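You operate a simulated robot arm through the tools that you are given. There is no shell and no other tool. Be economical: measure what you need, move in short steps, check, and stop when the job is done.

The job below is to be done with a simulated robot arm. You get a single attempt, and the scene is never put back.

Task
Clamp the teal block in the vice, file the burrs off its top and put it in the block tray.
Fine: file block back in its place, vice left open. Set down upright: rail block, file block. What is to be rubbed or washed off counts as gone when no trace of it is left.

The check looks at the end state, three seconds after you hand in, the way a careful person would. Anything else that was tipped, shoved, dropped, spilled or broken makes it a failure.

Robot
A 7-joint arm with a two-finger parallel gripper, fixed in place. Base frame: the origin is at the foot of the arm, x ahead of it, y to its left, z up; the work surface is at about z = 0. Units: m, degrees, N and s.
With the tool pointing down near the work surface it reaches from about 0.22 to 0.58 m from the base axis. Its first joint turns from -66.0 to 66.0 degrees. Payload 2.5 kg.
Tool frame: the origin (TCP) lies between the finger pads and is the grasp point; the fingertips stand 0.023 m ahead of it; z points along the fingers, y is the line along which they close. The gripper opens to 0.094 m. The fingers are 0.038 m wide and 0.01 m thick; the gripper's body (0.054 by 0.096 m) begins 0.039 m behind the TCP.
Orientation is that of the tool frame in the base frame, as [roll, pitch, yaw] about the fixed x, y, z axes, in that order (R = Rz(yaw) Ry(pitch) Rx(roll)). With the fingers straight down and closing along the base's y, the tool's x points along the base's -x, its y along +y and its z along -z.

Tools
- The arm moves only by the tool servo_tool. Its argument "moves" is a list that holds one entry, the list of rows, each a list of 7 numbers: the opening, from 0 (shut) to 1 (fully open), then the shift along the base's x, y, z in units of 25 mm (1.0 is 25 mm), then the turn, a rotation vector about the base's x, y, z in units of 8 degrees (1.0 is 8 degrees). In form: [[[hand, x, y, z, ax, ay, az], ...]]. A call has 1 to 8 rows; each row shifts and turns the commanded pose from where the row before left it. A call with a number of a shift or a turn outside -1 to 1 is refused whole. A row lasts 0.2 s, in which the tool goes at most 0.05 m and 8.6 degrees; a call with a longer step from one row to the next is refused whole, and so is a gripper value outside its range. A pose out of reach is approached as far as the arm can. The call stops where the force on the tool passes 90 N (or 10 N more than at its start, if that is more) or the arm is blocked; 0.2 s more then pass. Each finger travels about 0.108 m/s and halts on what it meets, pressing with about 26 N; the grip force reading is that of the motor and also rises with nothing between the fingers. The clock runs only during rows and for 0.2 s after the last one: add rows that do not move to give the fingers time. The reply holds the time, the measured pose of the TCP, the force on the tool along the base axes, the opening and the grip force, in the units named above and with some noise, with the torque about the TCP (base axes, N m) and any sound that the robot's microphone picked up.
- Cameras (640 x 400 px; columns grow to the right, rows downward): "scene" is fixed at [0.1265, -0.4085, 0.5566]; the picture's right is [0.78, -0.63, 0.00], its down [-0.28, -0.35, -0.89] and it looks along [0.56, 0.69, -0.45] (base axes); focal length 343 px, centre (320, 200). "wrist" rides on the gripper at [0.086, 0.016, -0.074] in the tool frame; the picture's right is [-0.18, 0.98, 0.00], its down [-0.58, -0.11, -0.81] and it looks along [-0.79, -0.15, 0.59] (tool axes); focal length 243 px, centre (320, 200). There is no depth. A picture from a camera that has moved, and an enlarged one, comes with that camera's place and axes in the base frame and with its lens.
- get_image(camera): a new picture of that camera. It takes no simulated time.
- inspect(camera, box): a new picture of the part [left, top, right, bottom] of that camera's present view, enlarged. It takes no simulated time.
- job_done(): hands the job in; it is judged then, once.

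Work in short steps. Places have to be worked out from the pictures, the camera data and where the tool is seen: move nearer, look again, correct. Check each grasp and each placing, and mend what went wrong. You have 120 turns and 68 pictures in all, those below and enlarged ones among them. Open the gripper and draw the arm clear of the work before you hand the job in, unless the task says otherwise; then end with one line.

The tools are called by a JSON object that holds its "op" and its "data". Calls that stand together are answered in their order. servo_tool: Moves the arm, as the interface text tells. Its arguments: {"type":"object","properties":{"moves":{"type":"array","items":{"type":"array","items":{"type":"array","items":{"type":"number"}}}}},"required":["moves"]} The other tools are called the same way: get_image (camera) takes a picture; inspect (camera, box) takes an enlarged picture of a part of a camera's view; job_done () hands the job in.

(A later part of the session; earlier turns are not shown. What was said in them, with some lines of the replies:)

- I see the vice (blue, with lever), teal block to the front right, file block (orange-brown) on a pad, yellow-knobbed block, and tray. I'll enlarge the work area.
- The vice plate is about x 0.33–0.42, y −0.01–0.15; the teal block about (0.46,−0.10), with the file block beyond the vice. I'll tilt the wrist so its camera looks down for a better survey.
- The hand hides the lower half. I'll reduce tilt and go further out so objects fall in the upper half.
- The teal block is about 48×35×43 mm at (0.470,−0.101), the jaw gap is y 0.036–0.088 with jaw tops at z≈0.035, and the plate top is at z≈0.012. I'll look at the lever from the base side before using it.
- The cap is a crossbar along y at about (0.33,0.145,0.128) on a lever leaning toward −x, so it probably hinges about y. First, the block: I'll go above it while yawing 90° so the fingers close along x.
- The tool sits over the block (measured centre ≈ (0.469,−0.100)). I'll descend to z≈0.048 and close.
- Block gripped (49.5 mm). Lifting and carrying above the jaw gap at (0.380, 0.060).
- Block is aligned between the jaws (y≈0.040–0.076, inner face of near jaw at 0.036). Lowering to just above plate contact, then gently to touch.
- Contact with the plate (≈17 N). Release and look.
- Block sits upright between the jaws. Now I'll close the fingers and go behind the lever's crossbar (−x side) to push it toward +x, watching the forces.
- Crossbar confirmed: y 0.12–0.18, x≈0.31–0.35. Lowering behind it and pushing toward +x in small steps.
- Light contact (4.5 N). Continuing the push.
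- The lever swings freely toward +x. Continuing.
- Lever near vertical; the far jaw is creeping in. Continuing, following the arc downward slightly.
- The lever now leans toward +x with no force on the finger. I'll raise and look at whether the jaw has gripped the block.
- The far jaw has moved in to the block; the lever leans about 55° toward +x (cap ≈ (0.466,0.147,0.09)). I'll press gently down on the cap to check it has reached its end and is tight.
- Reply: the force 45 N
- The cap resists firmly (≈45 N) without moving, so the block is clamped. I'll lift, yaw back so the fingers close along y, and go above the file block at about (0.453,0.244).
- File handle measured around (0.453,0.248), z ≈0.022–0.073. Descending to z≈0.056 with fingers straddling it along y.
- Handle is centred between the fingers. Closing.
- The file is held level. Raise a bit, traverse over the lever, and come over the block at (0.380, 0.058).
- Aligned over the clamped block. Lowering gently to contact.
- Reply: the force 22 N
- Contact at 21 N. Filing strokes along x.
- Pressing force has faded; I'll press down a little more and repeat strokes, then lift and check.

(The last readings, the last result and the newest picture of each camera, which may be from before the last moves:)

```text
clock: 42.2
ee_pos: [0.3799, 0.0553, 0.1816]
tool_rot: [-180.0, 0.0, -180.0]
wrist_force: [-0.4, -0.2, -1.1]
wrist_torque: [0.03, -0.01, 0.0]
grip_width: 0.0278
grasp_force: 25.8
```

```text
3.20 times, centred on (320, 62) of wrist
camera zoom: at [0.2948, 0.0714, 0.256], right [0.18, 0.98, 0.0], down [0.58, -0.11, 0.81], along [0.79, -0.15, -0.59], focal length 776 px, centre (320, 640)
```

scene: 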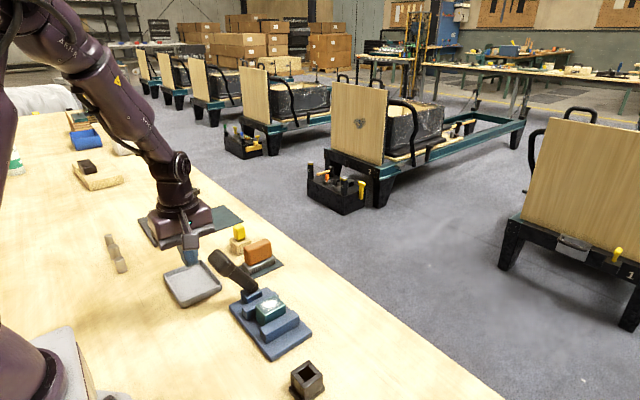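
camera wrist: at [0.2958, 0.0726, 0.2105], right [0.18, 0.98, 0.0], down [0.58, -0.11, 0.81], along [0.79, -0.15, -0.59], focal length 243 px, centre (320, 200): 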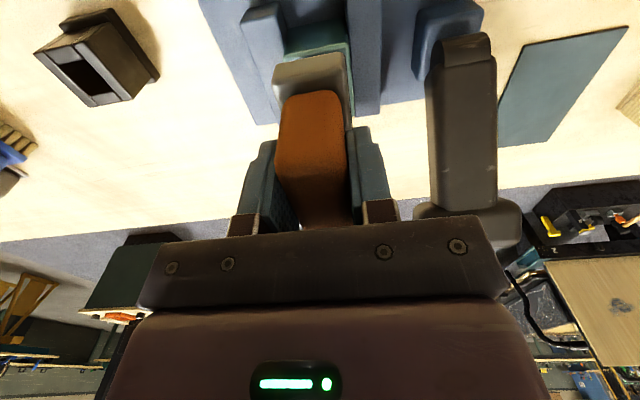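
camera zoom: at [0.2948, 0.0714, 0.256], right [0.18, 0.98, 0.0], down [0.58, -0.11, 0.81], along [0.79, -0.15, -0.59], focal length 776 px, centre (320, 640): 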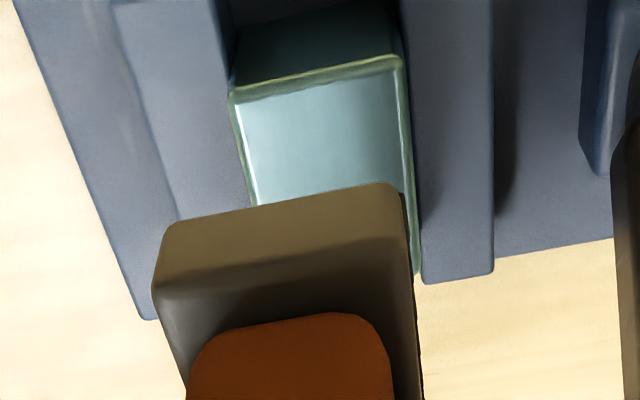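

The top is completely clean. Returning the file along the same path to its mat at (0.4535, 0.246).

{"op": "servo_tool", "data": {"moves": [[[0, 0, 0, 1, 0, 0, 0], [0, 0, 0, 1, 0, 0, 0], [0, 0.4, 0.95, 0, 0, 0, 0], [0, 0.4, 0.95, 0, 0, 0, 0], [0, 0.4, 0.95, 0, 0, 0, 0], [0, 0.4, 0.95, 0, 0, 0, 0], [0, 0.4, 0.95, 0, 0, 0, 0], [0, 0.4, 0.95, 0, 0, 0, 0]]]}}

{"op": "servo_tool", "data": {"moves": [[[0, 0.4, 0.95, 0, 0, 0, 0], [0, 0.14, 0.95, 0, 0, 0, 0], [0, 0, 0, -1, 0, 0, 0], [0, 0, 0, -1, 0, 0, 0], [0, 0, 0, -1, 0, 0, 0], [0, 0, 0, -1, 0, 0, 0], [0, 0, 0, -1, 0, 0, 0], [0, 0, 0, 0, 0, 0, 0]]]}}

{"op": "get_image", "data": {"camera": "wrist"}}

```text
clock: 44.0
ee_pos: [0.4409, 0.1986, 0.2305]
tool_rot: [-179.9, 0.0, -179.9]
wrist_force: [-0.2, 1.1, -2.1]
wrist_torque: [-0.02, 0.03, 0.0]
grip_width: 0.0279
grasp_force: 25.6
```

```text
clock: 45.8
ee_pos: [0.4547, 0.2491, 0.1058]
tool_rot: [180.0, -0.1, -180.0]
wrist_force: [0.2, 0.5, -1.6]
wrist_torque: [0.02, -0.02, -0.01]
grip_width: 0.0281
grasp_force: 26.6
```

```text
28 pictures are left
camera wrist: at [0.3676, 0.2632, 0.1792], right [0.18, 0.98, 0.0], down [0.58, -0.11, 0.81], along [0.79, -0.15, -0.59], focal length 243 px, centre (320, 200)
```

wrist: 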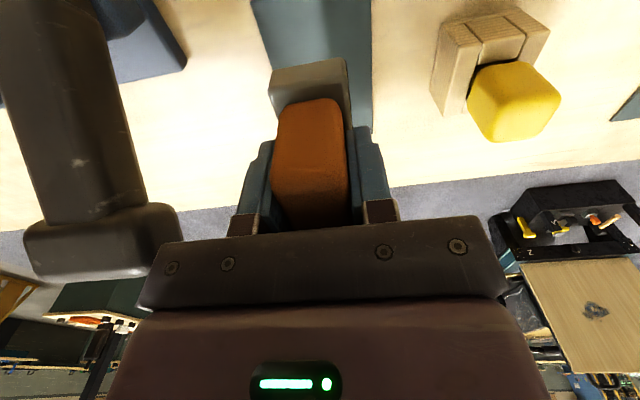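

Over the mat. Lowering to just above, then in small steps to contact.

{"op": "servo_tool", "data": {"moves": [[[0, 0, -0.06, -1, 0, 0, 0], [0, 0, 0, -0.9, 0, 0, 0], [0, 0, 0, 0, 0, 0, 0]]]}}

{"op": "servo_tool", "data": {"moves": [[[0, 0, 0, -0.1, 0, 0, 0], [0, 0, 0, -0.05, 0, 0, 0], [0, 0, 0, 0, 0, 0, 0]]]}}

```text
clock: 46.6
ee_pos: [0.4528, 0.246, 0.0562]
tool_rot: [179.9, 0.0, -180.0]
wrist_force: [0.3, -0.6, -1.8]
wrist_torque: [-0.01, -0.01, 0.04]
grip_width: 0.028
grasp_force: 25.4
```

```text
clock: 47.4
ee_pos: [0.4544, 0.2459, 0.0541]
tool_rot: [-179.9, 0.0, 179.9]
wrist_force: [-0.3, -0.7, -1.7]
wrist_torque: [0.02, 0.03, -0.02]
grip_width: 0.0279
grasp_force: 25.4
```

{"op": "servo_tool", "data": {"moves": [[[0, 0, 0, -0.06, 0, 0, 0], [0, 0, 0, -0.04, 0, 0, 0], [0, 0, 0, 0, 0, 0, 0]]]}}

```text
clock: 48.2
ee_pos: [0.455, 0.2463, 0.0529]
tool_rot: [-180.0, -0.1, 179.9]
wrist_force: [-0.9, -0.2, -1.3]
wrist_torque: [0.01, 0.05, 0.02]
grip_width: 0.0279
grasp_force: 26.0
```

Still carrying the file's weight; continuing down in 1 mm steps.

{"op": "servo_tool", "data": {"moves": [[[0, 0, 0, -0.06, 0, 0, 0], [0, 0, 0, -0.04, 0, 0, 0], [0, 0, 0, 0, 0, 0, 0]]]}}

{"op": "inspect", "data": {"camera": "scene", "box": [210, 220, 310, 290]}}

```text
clock: 49.0
ee_pos: [0.4538, 0.246, 0.0501]
tool_rot: [-180.0, 0.0, -180.0]
wrist_force: [0.2, 0.4, -1.1]
wrist_torque: [-0.02, 0.0, -0.05]
grip_width: 0.028
grasp_force: 26.6
```

```text
5.71 times, centred on (260, 255) of scene
camera zoom: at [0.1265, -0.4084, 0.5566], right [0.78, -0.63, 0.0], down [-0.28, -0.35, -0.89], along [0.56, 0.69, -0.45], focal length 1961 px, centre (663, -114)
```

zoom: 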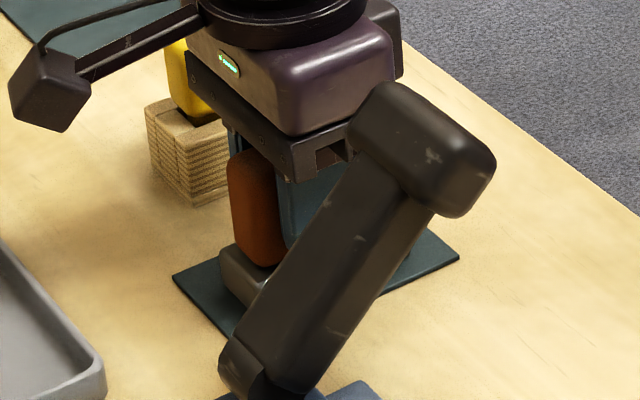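

{"op": "servo_tool", "data": {"moves": [[[0, 0, 0, -0.04, 0, 0, 0], [0, 0, 0, 0, 0, 0, 0], [0, 0, 0, 0, 0, 0, 0]]]}}

{"op": "servo_tool", "data": {"moves": [[[0, 0, 0, -0.04, 0, 0, 0], [0, 0, 0, 0, 0, 0, 0], [0, 0, 0, 0, 0, 0, 0]]]}}

```text
clock: 49.8
ee_pos: [0.4542, 0.2457, 0.0498]
tool_rot: [-180.0, 0.0, 180.0]
wrist_force: [-1.1, -0.6, -0.3]
wrist_torque: [0.01, 0.12, 0.01]
grip_width: 0.0276
grasp_force: 25.4
```

```text
clock: 50.6
ee_pos: [0.4553, 0.246, 0.0486]
tool_rot: [-179.9, 0.1, -180.0]
wrist_force: [-0.7, -2.3, 10.0]
wrist_torque: [-0.1, 0.49, 0.07]
grip_width: 0.0279
grasp_force: 25.7
```

Contact (10 N). Release and rise straight up, partially opening to stay clear of neighbours.

{"op": "servo_tool", "data": {"moves": [[[0.65, 0, 0, 0, 0, 0, 0], [0.65, 0, 0, 0, 0, 0, 0], [0.65, 0, 0, 0, 0, 0, 0], [0.65, 0, 0, 1, 0, 0, 0], [0.65, 0, 0, 1, 0, 0, 0], [0.65, 0, 0, 1, 0, 0, 0], [0.65, 0, 0, 1, 0, 0, 0], [0.65, 0, 0, 1, 0, 0, 0]]]}}

{"op": "servo_tool", "data": {"moves": [[[0.65, 0, 0, 1, 0, 0, 0], [0.65, 0, 0, 1, 0, 0, 0]]]}}

{"op": "inspect", "data": {"camera": "wrist", "box": [220, 0, 480, 150]}}

{"op": "inspect", "data": {"camera": "scene", "box": [210, 220, 310, 290]}}

```text
clock: 52.4
ee_pos: [0.4541, 0.2457, 0.1714]
tool_rot: [-179.9, 0.0, -180.0]
wrist_force: [0.4, -0.3, -0.7]
wrist_torque: [0.01, -0.01, 0.0]
grip_width: 0.0614
grasp_force: 0.1
```

```text
clock: 53.0
ee_pos: [0.4532, 0.2448, 0.223]
tool_rot: [-179.9, 0.1, -179.9]
wrist_force: [-0.8, 1.0, 0.2]
wrist_torque: [-0.01, 0.0, 0.0]
grip_width: 0.0612
grasp_force: 0.1
```

```text
2.46 times, centred on (350, 75) of wrist
camera zoom: at [0.3678, 0.2602, 0.2974], right [0.18, 0.98, 0.0], down [0.58, -0.11, 0.81], along [0.79, -0.15, -0.59], focal length 597 px, centre (246, 508)
```

zoom: 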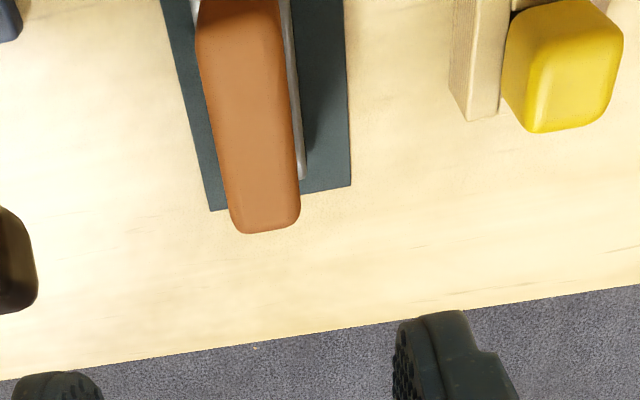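

```text
5.71 times, centred on (260, 255) of scene
camera zoom: at [0.1265, -0.4085, 0.5566], right [0.78, -0.63, 0.0], down [-0.28, -0.35, -0.89], along [0.56, 0.69, -0.45], focal length 1961 px, centre (663, -114)
```

zoom: 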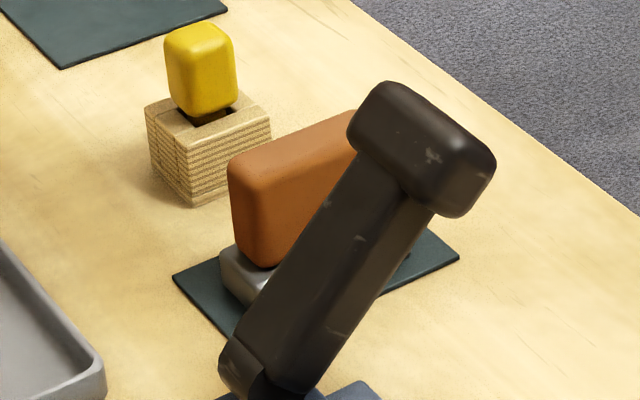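

File is back upright on its mat. Now open the vice: closed fingers go to the +x side of the lever cap and push it back toward −x.

{"op": "servo_tool", "data": {"moves": [[[0, 1, -1, 0, 0, 0, 0], [0, 1, -1, 0, 0, 0, 0], [0, 0.95, -1, 0, 0, 0, 0], [0, 0, -0.9, -0.5, 0, 0, 0], [0, 0, 0, -1, 0, 0, 0], [0, 0, 0, -1, 0, 0, 0], [0, 0, 0, -1, 0, 0, 0], [0, 0, 0, 0, 0, 0, 0]]]}}

{"op": "inspect", "data": {"camera": "scene", "box": [200, 180, 380, 320]}}

```text
clock: 54.8
ee_pos: [0.5298, 0.1477, 0.1346]
tool_rot: [180.0, 0.1, -180.0]
wrist_force: [-1.1, 0.0, 0.5]
wrist_torque: [-0.01, -0.04, 0.01]
grip_width: 0.0
grasp_force: 26.5
```

```text
2.86 times, centred on (290, 250) of scene
camera zoom: at [0.1265, -0.4085, 0.5566], right [0.78, -0.63, 0.0], down [-0.28, -0.35, -0.89], along [0.56, 0.69, -0.45], focal length 981 px, centre (406, 57)
```

zoom: 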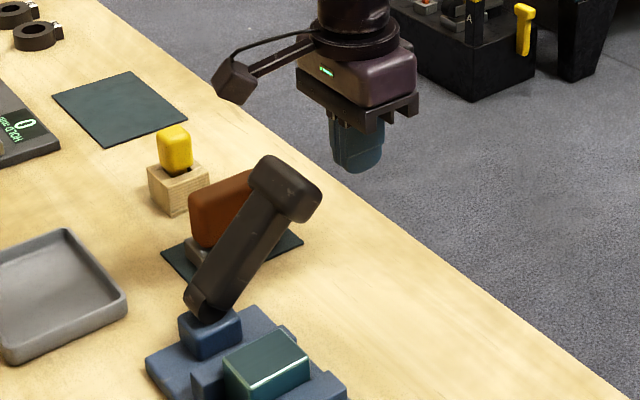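

Positioned beyond the cap. Lowering slightly and pushing −x.

{"op": "servo_tool", "data": {"moves": [[[0, 0, 0, -0.4, 0, 0, 0], [0, -0.6, 0, 0, 0, 0, 0], [0, -0.6, 0, 0, 0, 0, 0], [0, -0.4, 0, 0, 0, 0, 0], [0, -0.4, 0, 0, 0, 0, 0], [0, -0.4, 0, 0.1, 0, 0, 0], [0, -0.4, 0, 0.1, 0, 0, 0], [0, -0.4, 0, 0.1, 0, 0, 0]]]}}

{"op": "inspect", "data": {"camera": "scene", "box": [200, 180, 380, 320]}}

```text
clock: 56.6
ee_pos: [0.4463, 0.1496, 0.1321]
tool_rot: [-179.9, -0.2, -180.0]
wrist_force: [0.4, 0.0, 1.1]
wrist_torque: [-0.01, -0.01, -0.04]
grip_width: 0.0003
grasp_force: 26.0
```

```text
2.86 times, centred on (290, 250) of scene
camera zoom: at [0.1265, -0.4085, 0.5566], right [0.78, -0.63, 0.0], down [-0.28, -0.35, -0.89], along [0.56, 0.69, -0.45], focal length 981 px, centre (406, 57)
```

zoom: 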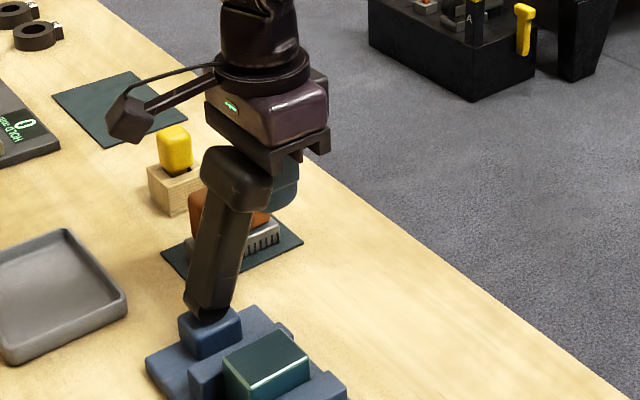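

Lever is moving back. Continuing over the vertical to its open position.

{"op": "servo_tool", "data": {"moves": [[[0, -0.4, 0, 0.1, 0, 0, 0], [0, -0.4, 0, 0, 0, 0, 0], [0, -0.4, 0, 0, 0, 0, 0], [0, -0.4, 0, 0, 0, 0, 0], [0, -0.4, 0, -0.1, 0, 0, 0], [0, -0.4, 0, -0.1, 0, 0, 0], [0, -0.3, 0, -0.1, 0, 0, 0]]]}}

{"op": "inspect", "data": {"camera": "scene", "box": [190, 200, 350, 350]}}

```text
clock: 58.2
ee_pos: [0.38, 0.1481, 0.1292]
tool_rot: [179.9, -0.1, 180.0]
wrist_force: [-0.2, 0.4, -0.1]
wrist_torque: [0.02, 0.0, 0.0]
grip_width: 0.0002
grasp_force: 26.3
```

```text
2.67 times, centred on (270, 275) of scene
camera zoom: at [0.1265, -0.4085, 0.5566], right [0.78, -0.63, 0.0], down [-0.28, -0.35, -0.89], along [0.56, 0.69, -0.45], focal length 915 px, centre (453, 0)
```

zoom: 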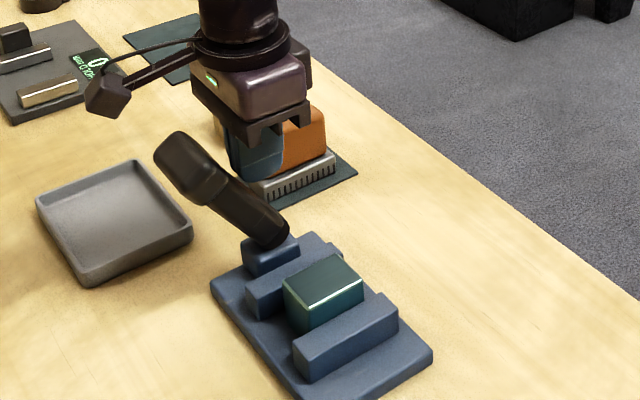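

The lever has snapped back to its original open pose. Lifting, yawing +90° and moving above the block.

{"op": "servo_tool", "data": {"moves": [[[0, 0.3, 0, 1, 0, 0, 0], [0, 0, 0, 1, 0, 0, 0], [0, 0, 0, 1, 0, 0, 0], [0, 0, 0, 1, 0, 0, 0.94], [0, 0, -0.5, 0, 0, 0, 0.94], [0, 0, -0.5, 0, 0, 0, 0.94], [0, 0, -0.5, 0, 0, 0, 0.94], [0, 0, -0.5, 0, 0, 0, 0.94]]]}}

{"op": "servo_tool", "data": {"moves": [[[0.9, -0.3, -0.5, 0, 0, 0, 0.94], [0.9, 0, -0.5, 0, 0, 0, 0.94], [0.9, 0, -0.6, 0, 0, 0, 0.94], [0.9, 0, 0, 0, 0, 0, 0.94], [0.9, 0, 0, 0, 0, 0, 0.94], [0.9, 0, 0, 0, 0, 0, 0.94], [0.9, 0, 0, -1, 0, 0, 0.94], [0.9, 0, 0, 0, 0, 0, 0]]]}}

{"op": "get_image", "data": {"camera": "wrist"}}

```text
clock: 60.0
ee_pos: [0.3864, 0.0987, 0.2274]
tool_rot: [180.0, 0.0, -142.2]
wrist_force: [0.8, -0.5, 0.4]
wrist_torque: [0.05, -0.01, -0.05]
grip_width: 0.0
grasp_force: 26.0
```

```text
clock: 61.8
ee_pos: [0.3786, 0.0581, 0.2025]
tool_rot: [180.0, 0.0, -89.7]
wrist_force: [0.4, 0.7, -0.2]
wrist_torque: [0.0, 0.02, -0.01]
grip_width: 0.0845
grasp_force: 0.0
```

```text
21 pictures are left
camera wrist: at [0.3634, -0.0292, 0.2771], right [-0.98, 0.18, 0.0], down [0.11, 0.58, 0.81], along [0.14, 0.79, -0.59], focal length 243 px, centre (320, 200)
```

wrist: 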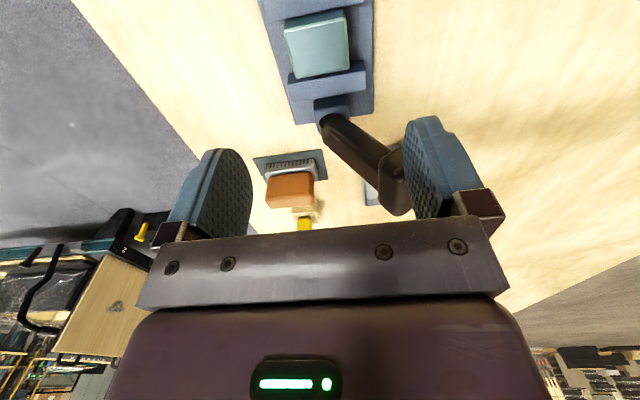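

Block centre ≈ (0.379,0.056). Descending to z≈0.063 (tips above the jaw tops) and gripping.

{"op": "servo_tool", "data": {"moves": [[[0.9, 0, 0, -1, 0, 0, 0], [0.9, 0, 0, -1, 0, 0, 0], [0.9, 0, 0, -1, 0, 0, 0], [0.9, 0, 0, -1, 0, 0, 0], [0.9, 0, 0, -1, 0, 0, 0], [0.9, 0, 0, -0.58, 0, 0, 0], [0.9, 0, 0, 0, 0, 0, 0]]]}}

{"op": "servo_tool", "data": {"moves": [[[0, 0, 0, 0, 0, 0, 0], [0, 0, 0, 0, 0, 0, 0], [0, 0, 0, 0, 0, 0, 0]]]}}

{"op": "inspect", "data": {"camera": "scene", "box": [190, 210, 350, 360]}}

```text
clock: 63.4
ee_pos: [0.3809, 0.0588, 0.0625]
tool_rot: [-180.0, 0.0, -89.7]
wrist_force: [-0.2, 0.3, -0.1]
wrist_torque: [0.01, -0.01, -0.01]
grip_width: 0.0842
grasp_force: 0.2
```

```text
clock: 64.2
ee_pos: [0.3814, 0.059, 0.0632]
tool_rot: [-179.9, 0.1, -89.7]
wrist_force: [0.0, -0.6, -0.6]
wrist_torque: [0.03, -0.02, -0.02]
grip_width: 0.0496
grasp_force: 26.2
```

```text
2.67 times, centred on (270, 285) of scene
camera zoom: at [0.1265, -0.4085, 0.5566], right [0.78, -0.63, 0.0], down [-0.28, -0.35, -0.89], along [0.56, 0.69, -0.45], focal length 915 px, centre (453, -27)
```

zoom: 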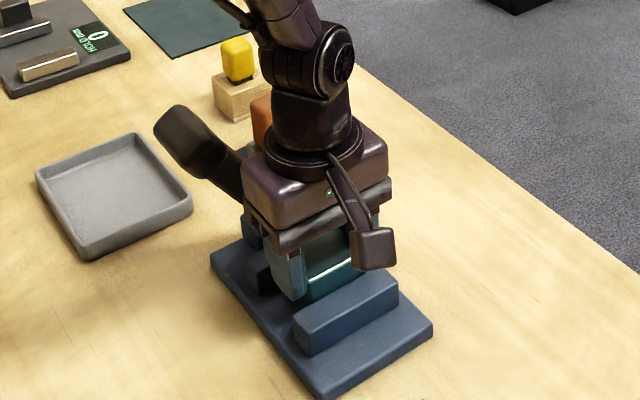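

Gripped (49.6 mm). Lifting, yawing back −90° and carrying high over the lever toward the tray (centre ≈ (0.295,0.283)).

{"op": "servo_tool", "data": {"moves": [[[0, 0, 0, 0.6, 0, 0, 0], [0, 0, 0, 1, 0, 0, 0], [0, 0, 0, 1, 0, 0, 0], [0, 0, 0, 1, 0, 0, 0], [0, 0, 0, 1, 0, 0, -0.94], [0, 0, 0, 1, 0, 0, -0.94], [0, 0, 0, 1, 0, 0, -0.94], [0, 0, 0, 0.5, 0, 0, -0.94]]]}}

{"op": "servo_tool", "data": {"moves": [[[0, -0.4, 1, 0, 0, 0, -0.94], [0, -0.4, 1, 0, 0, 0, -0.94], [0, -0.4, 1, 0, 0, 0, -0.94], [0, -0.4, 1, 0, 0, 0, -0.94], [0, -0.4, 1, 0, 0, 0, -0.94], [0, -0.4, 1, 0, 0, 0, -0.94], [0, -0.4, 1, 0, 0, 0, -0.94], [0, -0.4, 1, 0, 0, 0, -0.94]]]}}

{"op": "servo_tool", "data": {"moves": [[[0, -0.24, 0.95, 0, 0, 0, 0], [0, 0, 0, -1, 0, 0, 0], [0, 0, 0, -1, 0, 0, 0], [0, 0, 0, 0, 0, 0, 0]]]}}

{"op": "get_image", "data": {"camera": "wrist"}}

{"op": "inspect", "data": {"camera": "scene", "box": [130, 180, 330, 360]}}

```text
clock: 66.0
ee_pos: [0.3814, 0.057, 0.2412]
tool_rot: [-180.0, 0.0, -120.1]
wrist_force: [0.7, -0.5, -1.6]
wrist_torque: [0.0, 0.02, 0.0]
grip_width: 0.0495
grasp_force: 25.5
```

```text
clock: 67.8
ee_pos: [0.2989, 0.2572, 0.2409]
tool_rot: [180.0, 0.0, 179.9]
wrist_force: [0.7, 0.5, -2.2]
wrist_torque: [0.0, 0.01, -0.02]
grip_width: 0.0494
grasp_force: 26.1
```

```text
clock: 68.8
ee_pos: [0.295, 0.2817, 0.1898]
tool_rot: [-180.0, 0.0, -180.0]
wrist_force: [0.3, 0.5, -1.3]
wrist_torque: [0.0, 0.03, 0.0]
grip_width: 0.0494
grasp_force: 26.3
```

```text
19 pictures are left
camera wrist: at [0.2087, 0.2975, 0.2654], right [0.18, 0.98, 0.0], down [0.58, -0.11, 0.81], along [0.79, -0.15, -0.59], focal length 243 px, centre (320, 200)
```

wrist: 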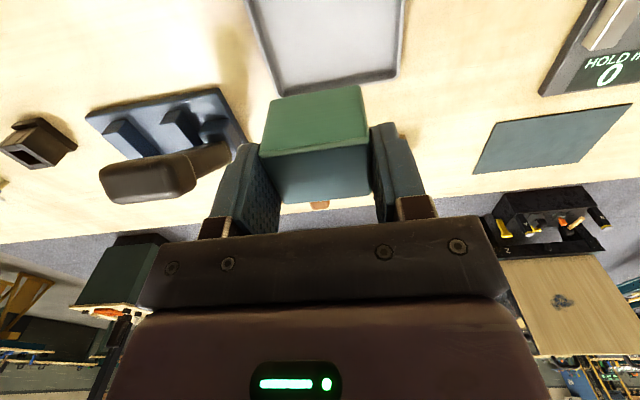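

```text
2.22 times, centred on (230, 270) of scene
camera zoom: at [0.1265, -0.4084, 0.5566], right [0.78, -0.63, 0.0], down [-0.28, -0.35, -0.89], along [0.56, 0.69, -0.45], focal length 763 px, centre (520, 44)
```

zoom: 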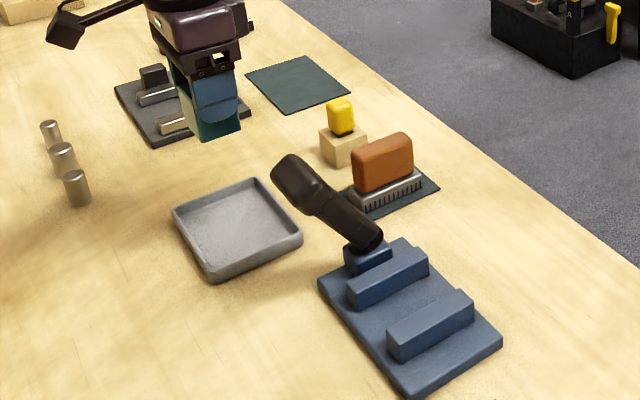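

Tray centre checks out at about (0.295,0.285); I'm above it. Lowering.

{"op": "servo_tool", "data": {"moves": [[[0, 0, 0.1, -1, 0, 0, 0], [0, 0, 0, -1, 0, 0, 0], [0, 0, 0, -1, 0, 0, 0], [0, 0, 0, -1, 0, 0, 0], [0, 0, 0, -0.9, 0, 0, 0], [0, 0, 0, 0, 0, 0, 0]]]}}

{"op": "servo_tool", "data": {"moves": [[[0, 0, 0, -0.15, 0, 0, 0], [0, 0, 0, 0, 0, 0, 0]]]}}

{"op": "inspect", "data": {"camera": "scene", "box": [140, 220, 260, 330]}}

```text
clock: 70.2
ee_pos: [0.2958, 0.2833, 0.07]
tool_rot: [180.0, 0.1, 179.9]
wrist_force: [-0.5, 0.0, -1.4]
wrist_torque: [0.0, 0.0, 0.02]
grip_width: 0.0494
grasp_force: 26.5
```

```text
clock: 70.8
ee_pos: [0.295, 0.2837, 0.0649]
tool_rot: [-180.0, 0.1, 180.0]
wrist_force: [-0.1, -0.9, -1.1]
wrist_torque: [-0.04, -0.01, -0.02]
grip_width: 0.0497
grasp_force: 26.2
```

```text
3.64 times, centred on (200, 275) of scene
camera zoom: at [0.1265, -0.4084, 0.5566], right [0.78, -0.63, 0.0], down [-0.28, -0.35, -0.89], along [0.56, 0.69, -0.45], focal length 1248 px, centre (756, -73)
```

zoom: 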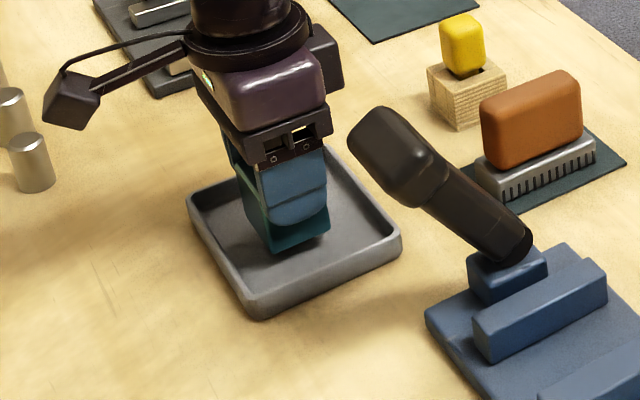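

Block is in the middle of the tray, still slightly above the floor. Down in small steps.

{"op": "servo_tool", "data": {"moves": [[[0, 0, 0, -0.12, 0, 0, 0], [0, 0, 0, -0.08, 0, 0, 0], [0, 0, 0, 0, 0, 0, 0]]]}}

{"op": "servo_tool", "data": {"moves": [[[0, 0, 0, -0.06, 0, 0, 0], [0, 0, 0, 0, 0, 0, 0]]]}}

```text
clock: 71.6
ee_pos: [0.295, 0.2849, 0.0598]
tool_rot: [-179.9, 0.0, -180.0]
wrist_force: [0.0, 0.1, -1.4]
wrist_torque: [-0.02, 0.03, -0.01]
grip_width: 0.0493
grasp_force: 26.0
```

```text
clock: 72.2
ee_pos: [0.2947, 0.2843, 0.0576]
tool_rot: [179.9, 0.0, 180.0]
wrist_force: [-0.5, -0.2, -1.3]
wrist_torque: [0.0, 0.0, 0.0]
grip_width: 0.0496
grasp_force: 25.8
```

{"op": "servo_tool", "data": {"moves": [[[0, 0, 0, -0.06, 0, 0, 0], [0, 0, 0, 0, 0, 0, 0]]]}}

{"op": "servo_tool", "data": {"moves": [[[0, 0, 0, -0.05, 0, 0, 0], [0, 0, 0, 0, 0, 0, 0]]]}}

```text
clock: 72.8
ee_pos: [0.2945, 0.2847, 0.058]
tool_rot: [180.0, 0.0, 180.0]
wrist_force: [0.2, -0.1, -0.1]
wrist_torque: [0.03, 0.02, -0.01]
grip_width: 0.0493
grasp_force: 25.8
```

```text
clock: 73.4
ee_pos: [0.2951, 0.2846, 0.0557]
tool_rot: [-180.0, 0.0, -179.9]
wrist_force: [0.6, -0.6, -0.7]
wrist_torque: [-0.02, 0.01, 0.03]
grip_width: 0.0497
grasp_force: 26.0
```

Nearly there; one or two more small steps until contact.

{"op": "servo_tool", "data": {"moves": [[[0, 0, 0, -0.05, 0, 0, 0], [0, 0, 0, 0, 0, 0, 0]]]}}

{"op": "servo_tool", "data": {"moves": [[[0, 0, 0, -0.04, 0, 0, 0], [0, 0, 0, 0, 0, 0, 0]]]}}

```text
clock: 74.0
ee_pos: [0.2943, 0.285, 0.0536]
tool_rot: [179.9, 0.0, 179.9]
wrist_force: [-0.6, 0.8, -1.2]
wrist_torque: [-0.02, 0.01, -0.01]
grip_width: 0.0495
grasp_force: 25.9
```

```text
clock: 74.6
ee_pos: [0.2947, 0.2853, 0.0526]
tool_rot: [180.0, -0.1, 180.0]
wrist_force: [-1.1, -1.0, 3.7]
wrist_torque: [-0.09, 0.06, -0.02]
grip_width: 0.0494
grasp_force: 26.0
```

Floor contact (3.7 N). Releasing and rising.

{"op": "servo_tool", "data": {"moves": [[[0.75, 0, 0, 0, 0, 0, 0], [0.75, 0, 0, 0, 0, 0, 0], [0.75, 0, 0, 1, 0, 0, 0], [0.75, 0, 0, 1, 0, 0, 0], [0.75, 0, 0, 1, 0, 0, 0], [0.75, 0, 0, 1, 0, 0, 0], [0.75, 0, 0, 1, 0, 0, 0], [0.75, 0, 0, 1, 0, 0, 0]]]}}

{"op": "servo_tool", "data": {"moves": [[[1, 0, -1, 1, 0, 0, 0], [1, 0, -1, 1, 0, 0, 0], [1, 0, -1, 0, 0, 0, 0], [1, 0, -1, 0, 0, 0, 0], [1, 0, -1, 0, 0, 0, 0], [1, 0, -1, 0, 0, 0, 0], [1, 0, -1, 0, 0, 0, 0], [1, 0, -1, 0.5, 0, 0, 0]]]}}

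{"op": "servo_tool", "data": {"moves": [[[1, 0, -1, 0.5, 0, 0, 0], [1, 0, -1, 0, 0, 0, 0], [1, 0, -1, 0, 0, 0, 0], [1, 0, -1, 0, 0, 0, 0], [1, 0, -1, 0, 0, 0, 0], [1, 0, -1, 0, 0, 0, 0]]]}}

{"op": "get_image", "data": {"camera": "scene"}}

{"op": "get_image", "data": {"camera": "wrist"}}

```text
clock: 76.4
ee_pos: [0.2946, 0.284, 0.2045]
tool_rot: [-180.0, 0.0, -180.0]
wrist_force: [-0.3, 0.4, -0.5]
wrist_torque: [0.0, 0.02, 0.03]
grip_width: 0.0703
grasp_force: 0.1
```

```text
clock: 78.2
ee_pos: [0.2934, 0.0823, 0.266]
tool_rot: [-179.9, -0.1, -179.9]
wrist_force: [0.3, -0.3, 0.2]
wrist_torque: [-0.02, -0.01, 0.01]
grip_width: 0.0941
grasp_force: 0.0
```

```text
clock: 79.6
ee_pos: [0.2963, -0.0664, 0.279]
tool_rot: [180.0, 0.0, -180.0]
wrist_force: [-1.2, 0.6, -0.2]
wrist_torque: [0.01, -0.02, -0.01]
grip_width: 0.0941
grasp_force: 0.0
```

```text
16 pictures are left
```

scene: 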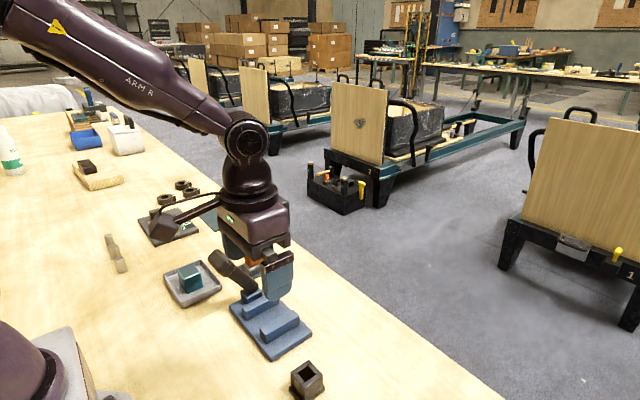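

```text
15 pictures are left
camera wrist: at [0.2093, -0.0511, 0.3532], right [0.18, 0.98, 0.0], down [0.58, -0.11, 0.81], along [0.79, -0.15, -0.59], focal length 243 px, centre (320, 200)
```

wrist: 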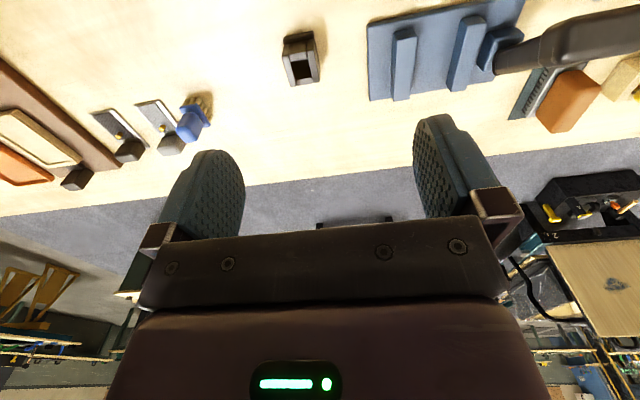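

Let me inspect the objects at the left of the wrist view to be sure the grey tray is the only tray meant, and check the block and vice.

{"op": "inspect", "data": {"camera": "wrist", "box": [0, 50, 240, 220]}}

{"op": "inspect", "data": {"camera": "scene", "box": [150, 220, 310, 360]}}

```text
2.35 times, centred on (120, 135) of wrist
camera zoom: at [0.2093, -0.0511, 0.3532], right [0.18, 0.98, 0.0], down [0.58, -0.11, 0.81], along [0.79, -0.15, -0.59], focal length 571 px, centre (791, 353)
```

zoom: 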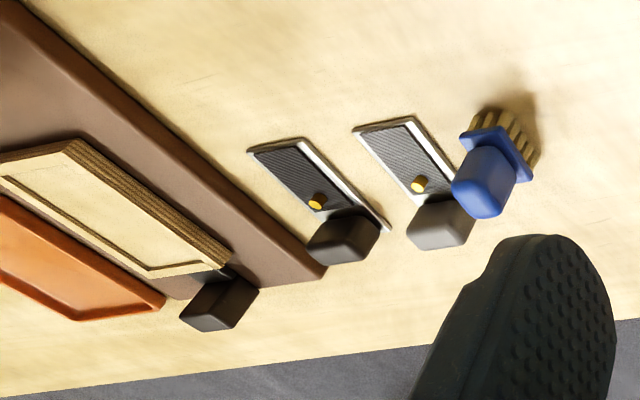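

```text
2.86 times, centred on (230, 290) of scene
camera zoom: at [0.1265, -0.4084, 0.5566], right [0.78, -0.63, 0.0], down [-0.28, -0.35, -0.89], along [0.56, 0.69, -0.45], focal length 981 px, centre (577, -57)
```

zoom: 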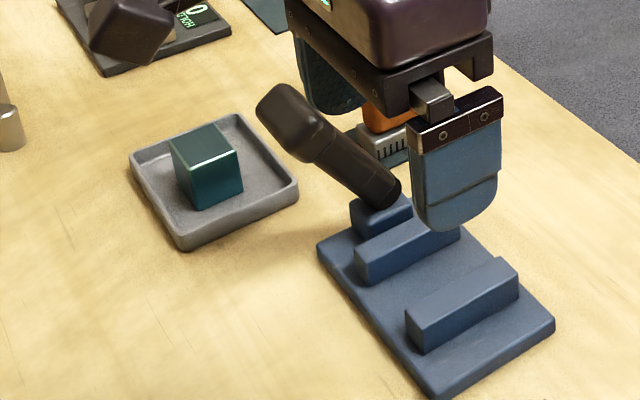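

The block stands upright in the grey tray beside the vice with its top clean. The vice is open, the file is on its mat, the gripper is open and the arm is clear, so I'm handing in.

{"op": "job_done", "data": {}}

```text
The job is handed in.
```

The teal block was clamped, filed clean and set upright in the grey tray beside the vice, which I took to be the block tray. The file block is back upright on its mat and the vice is open.
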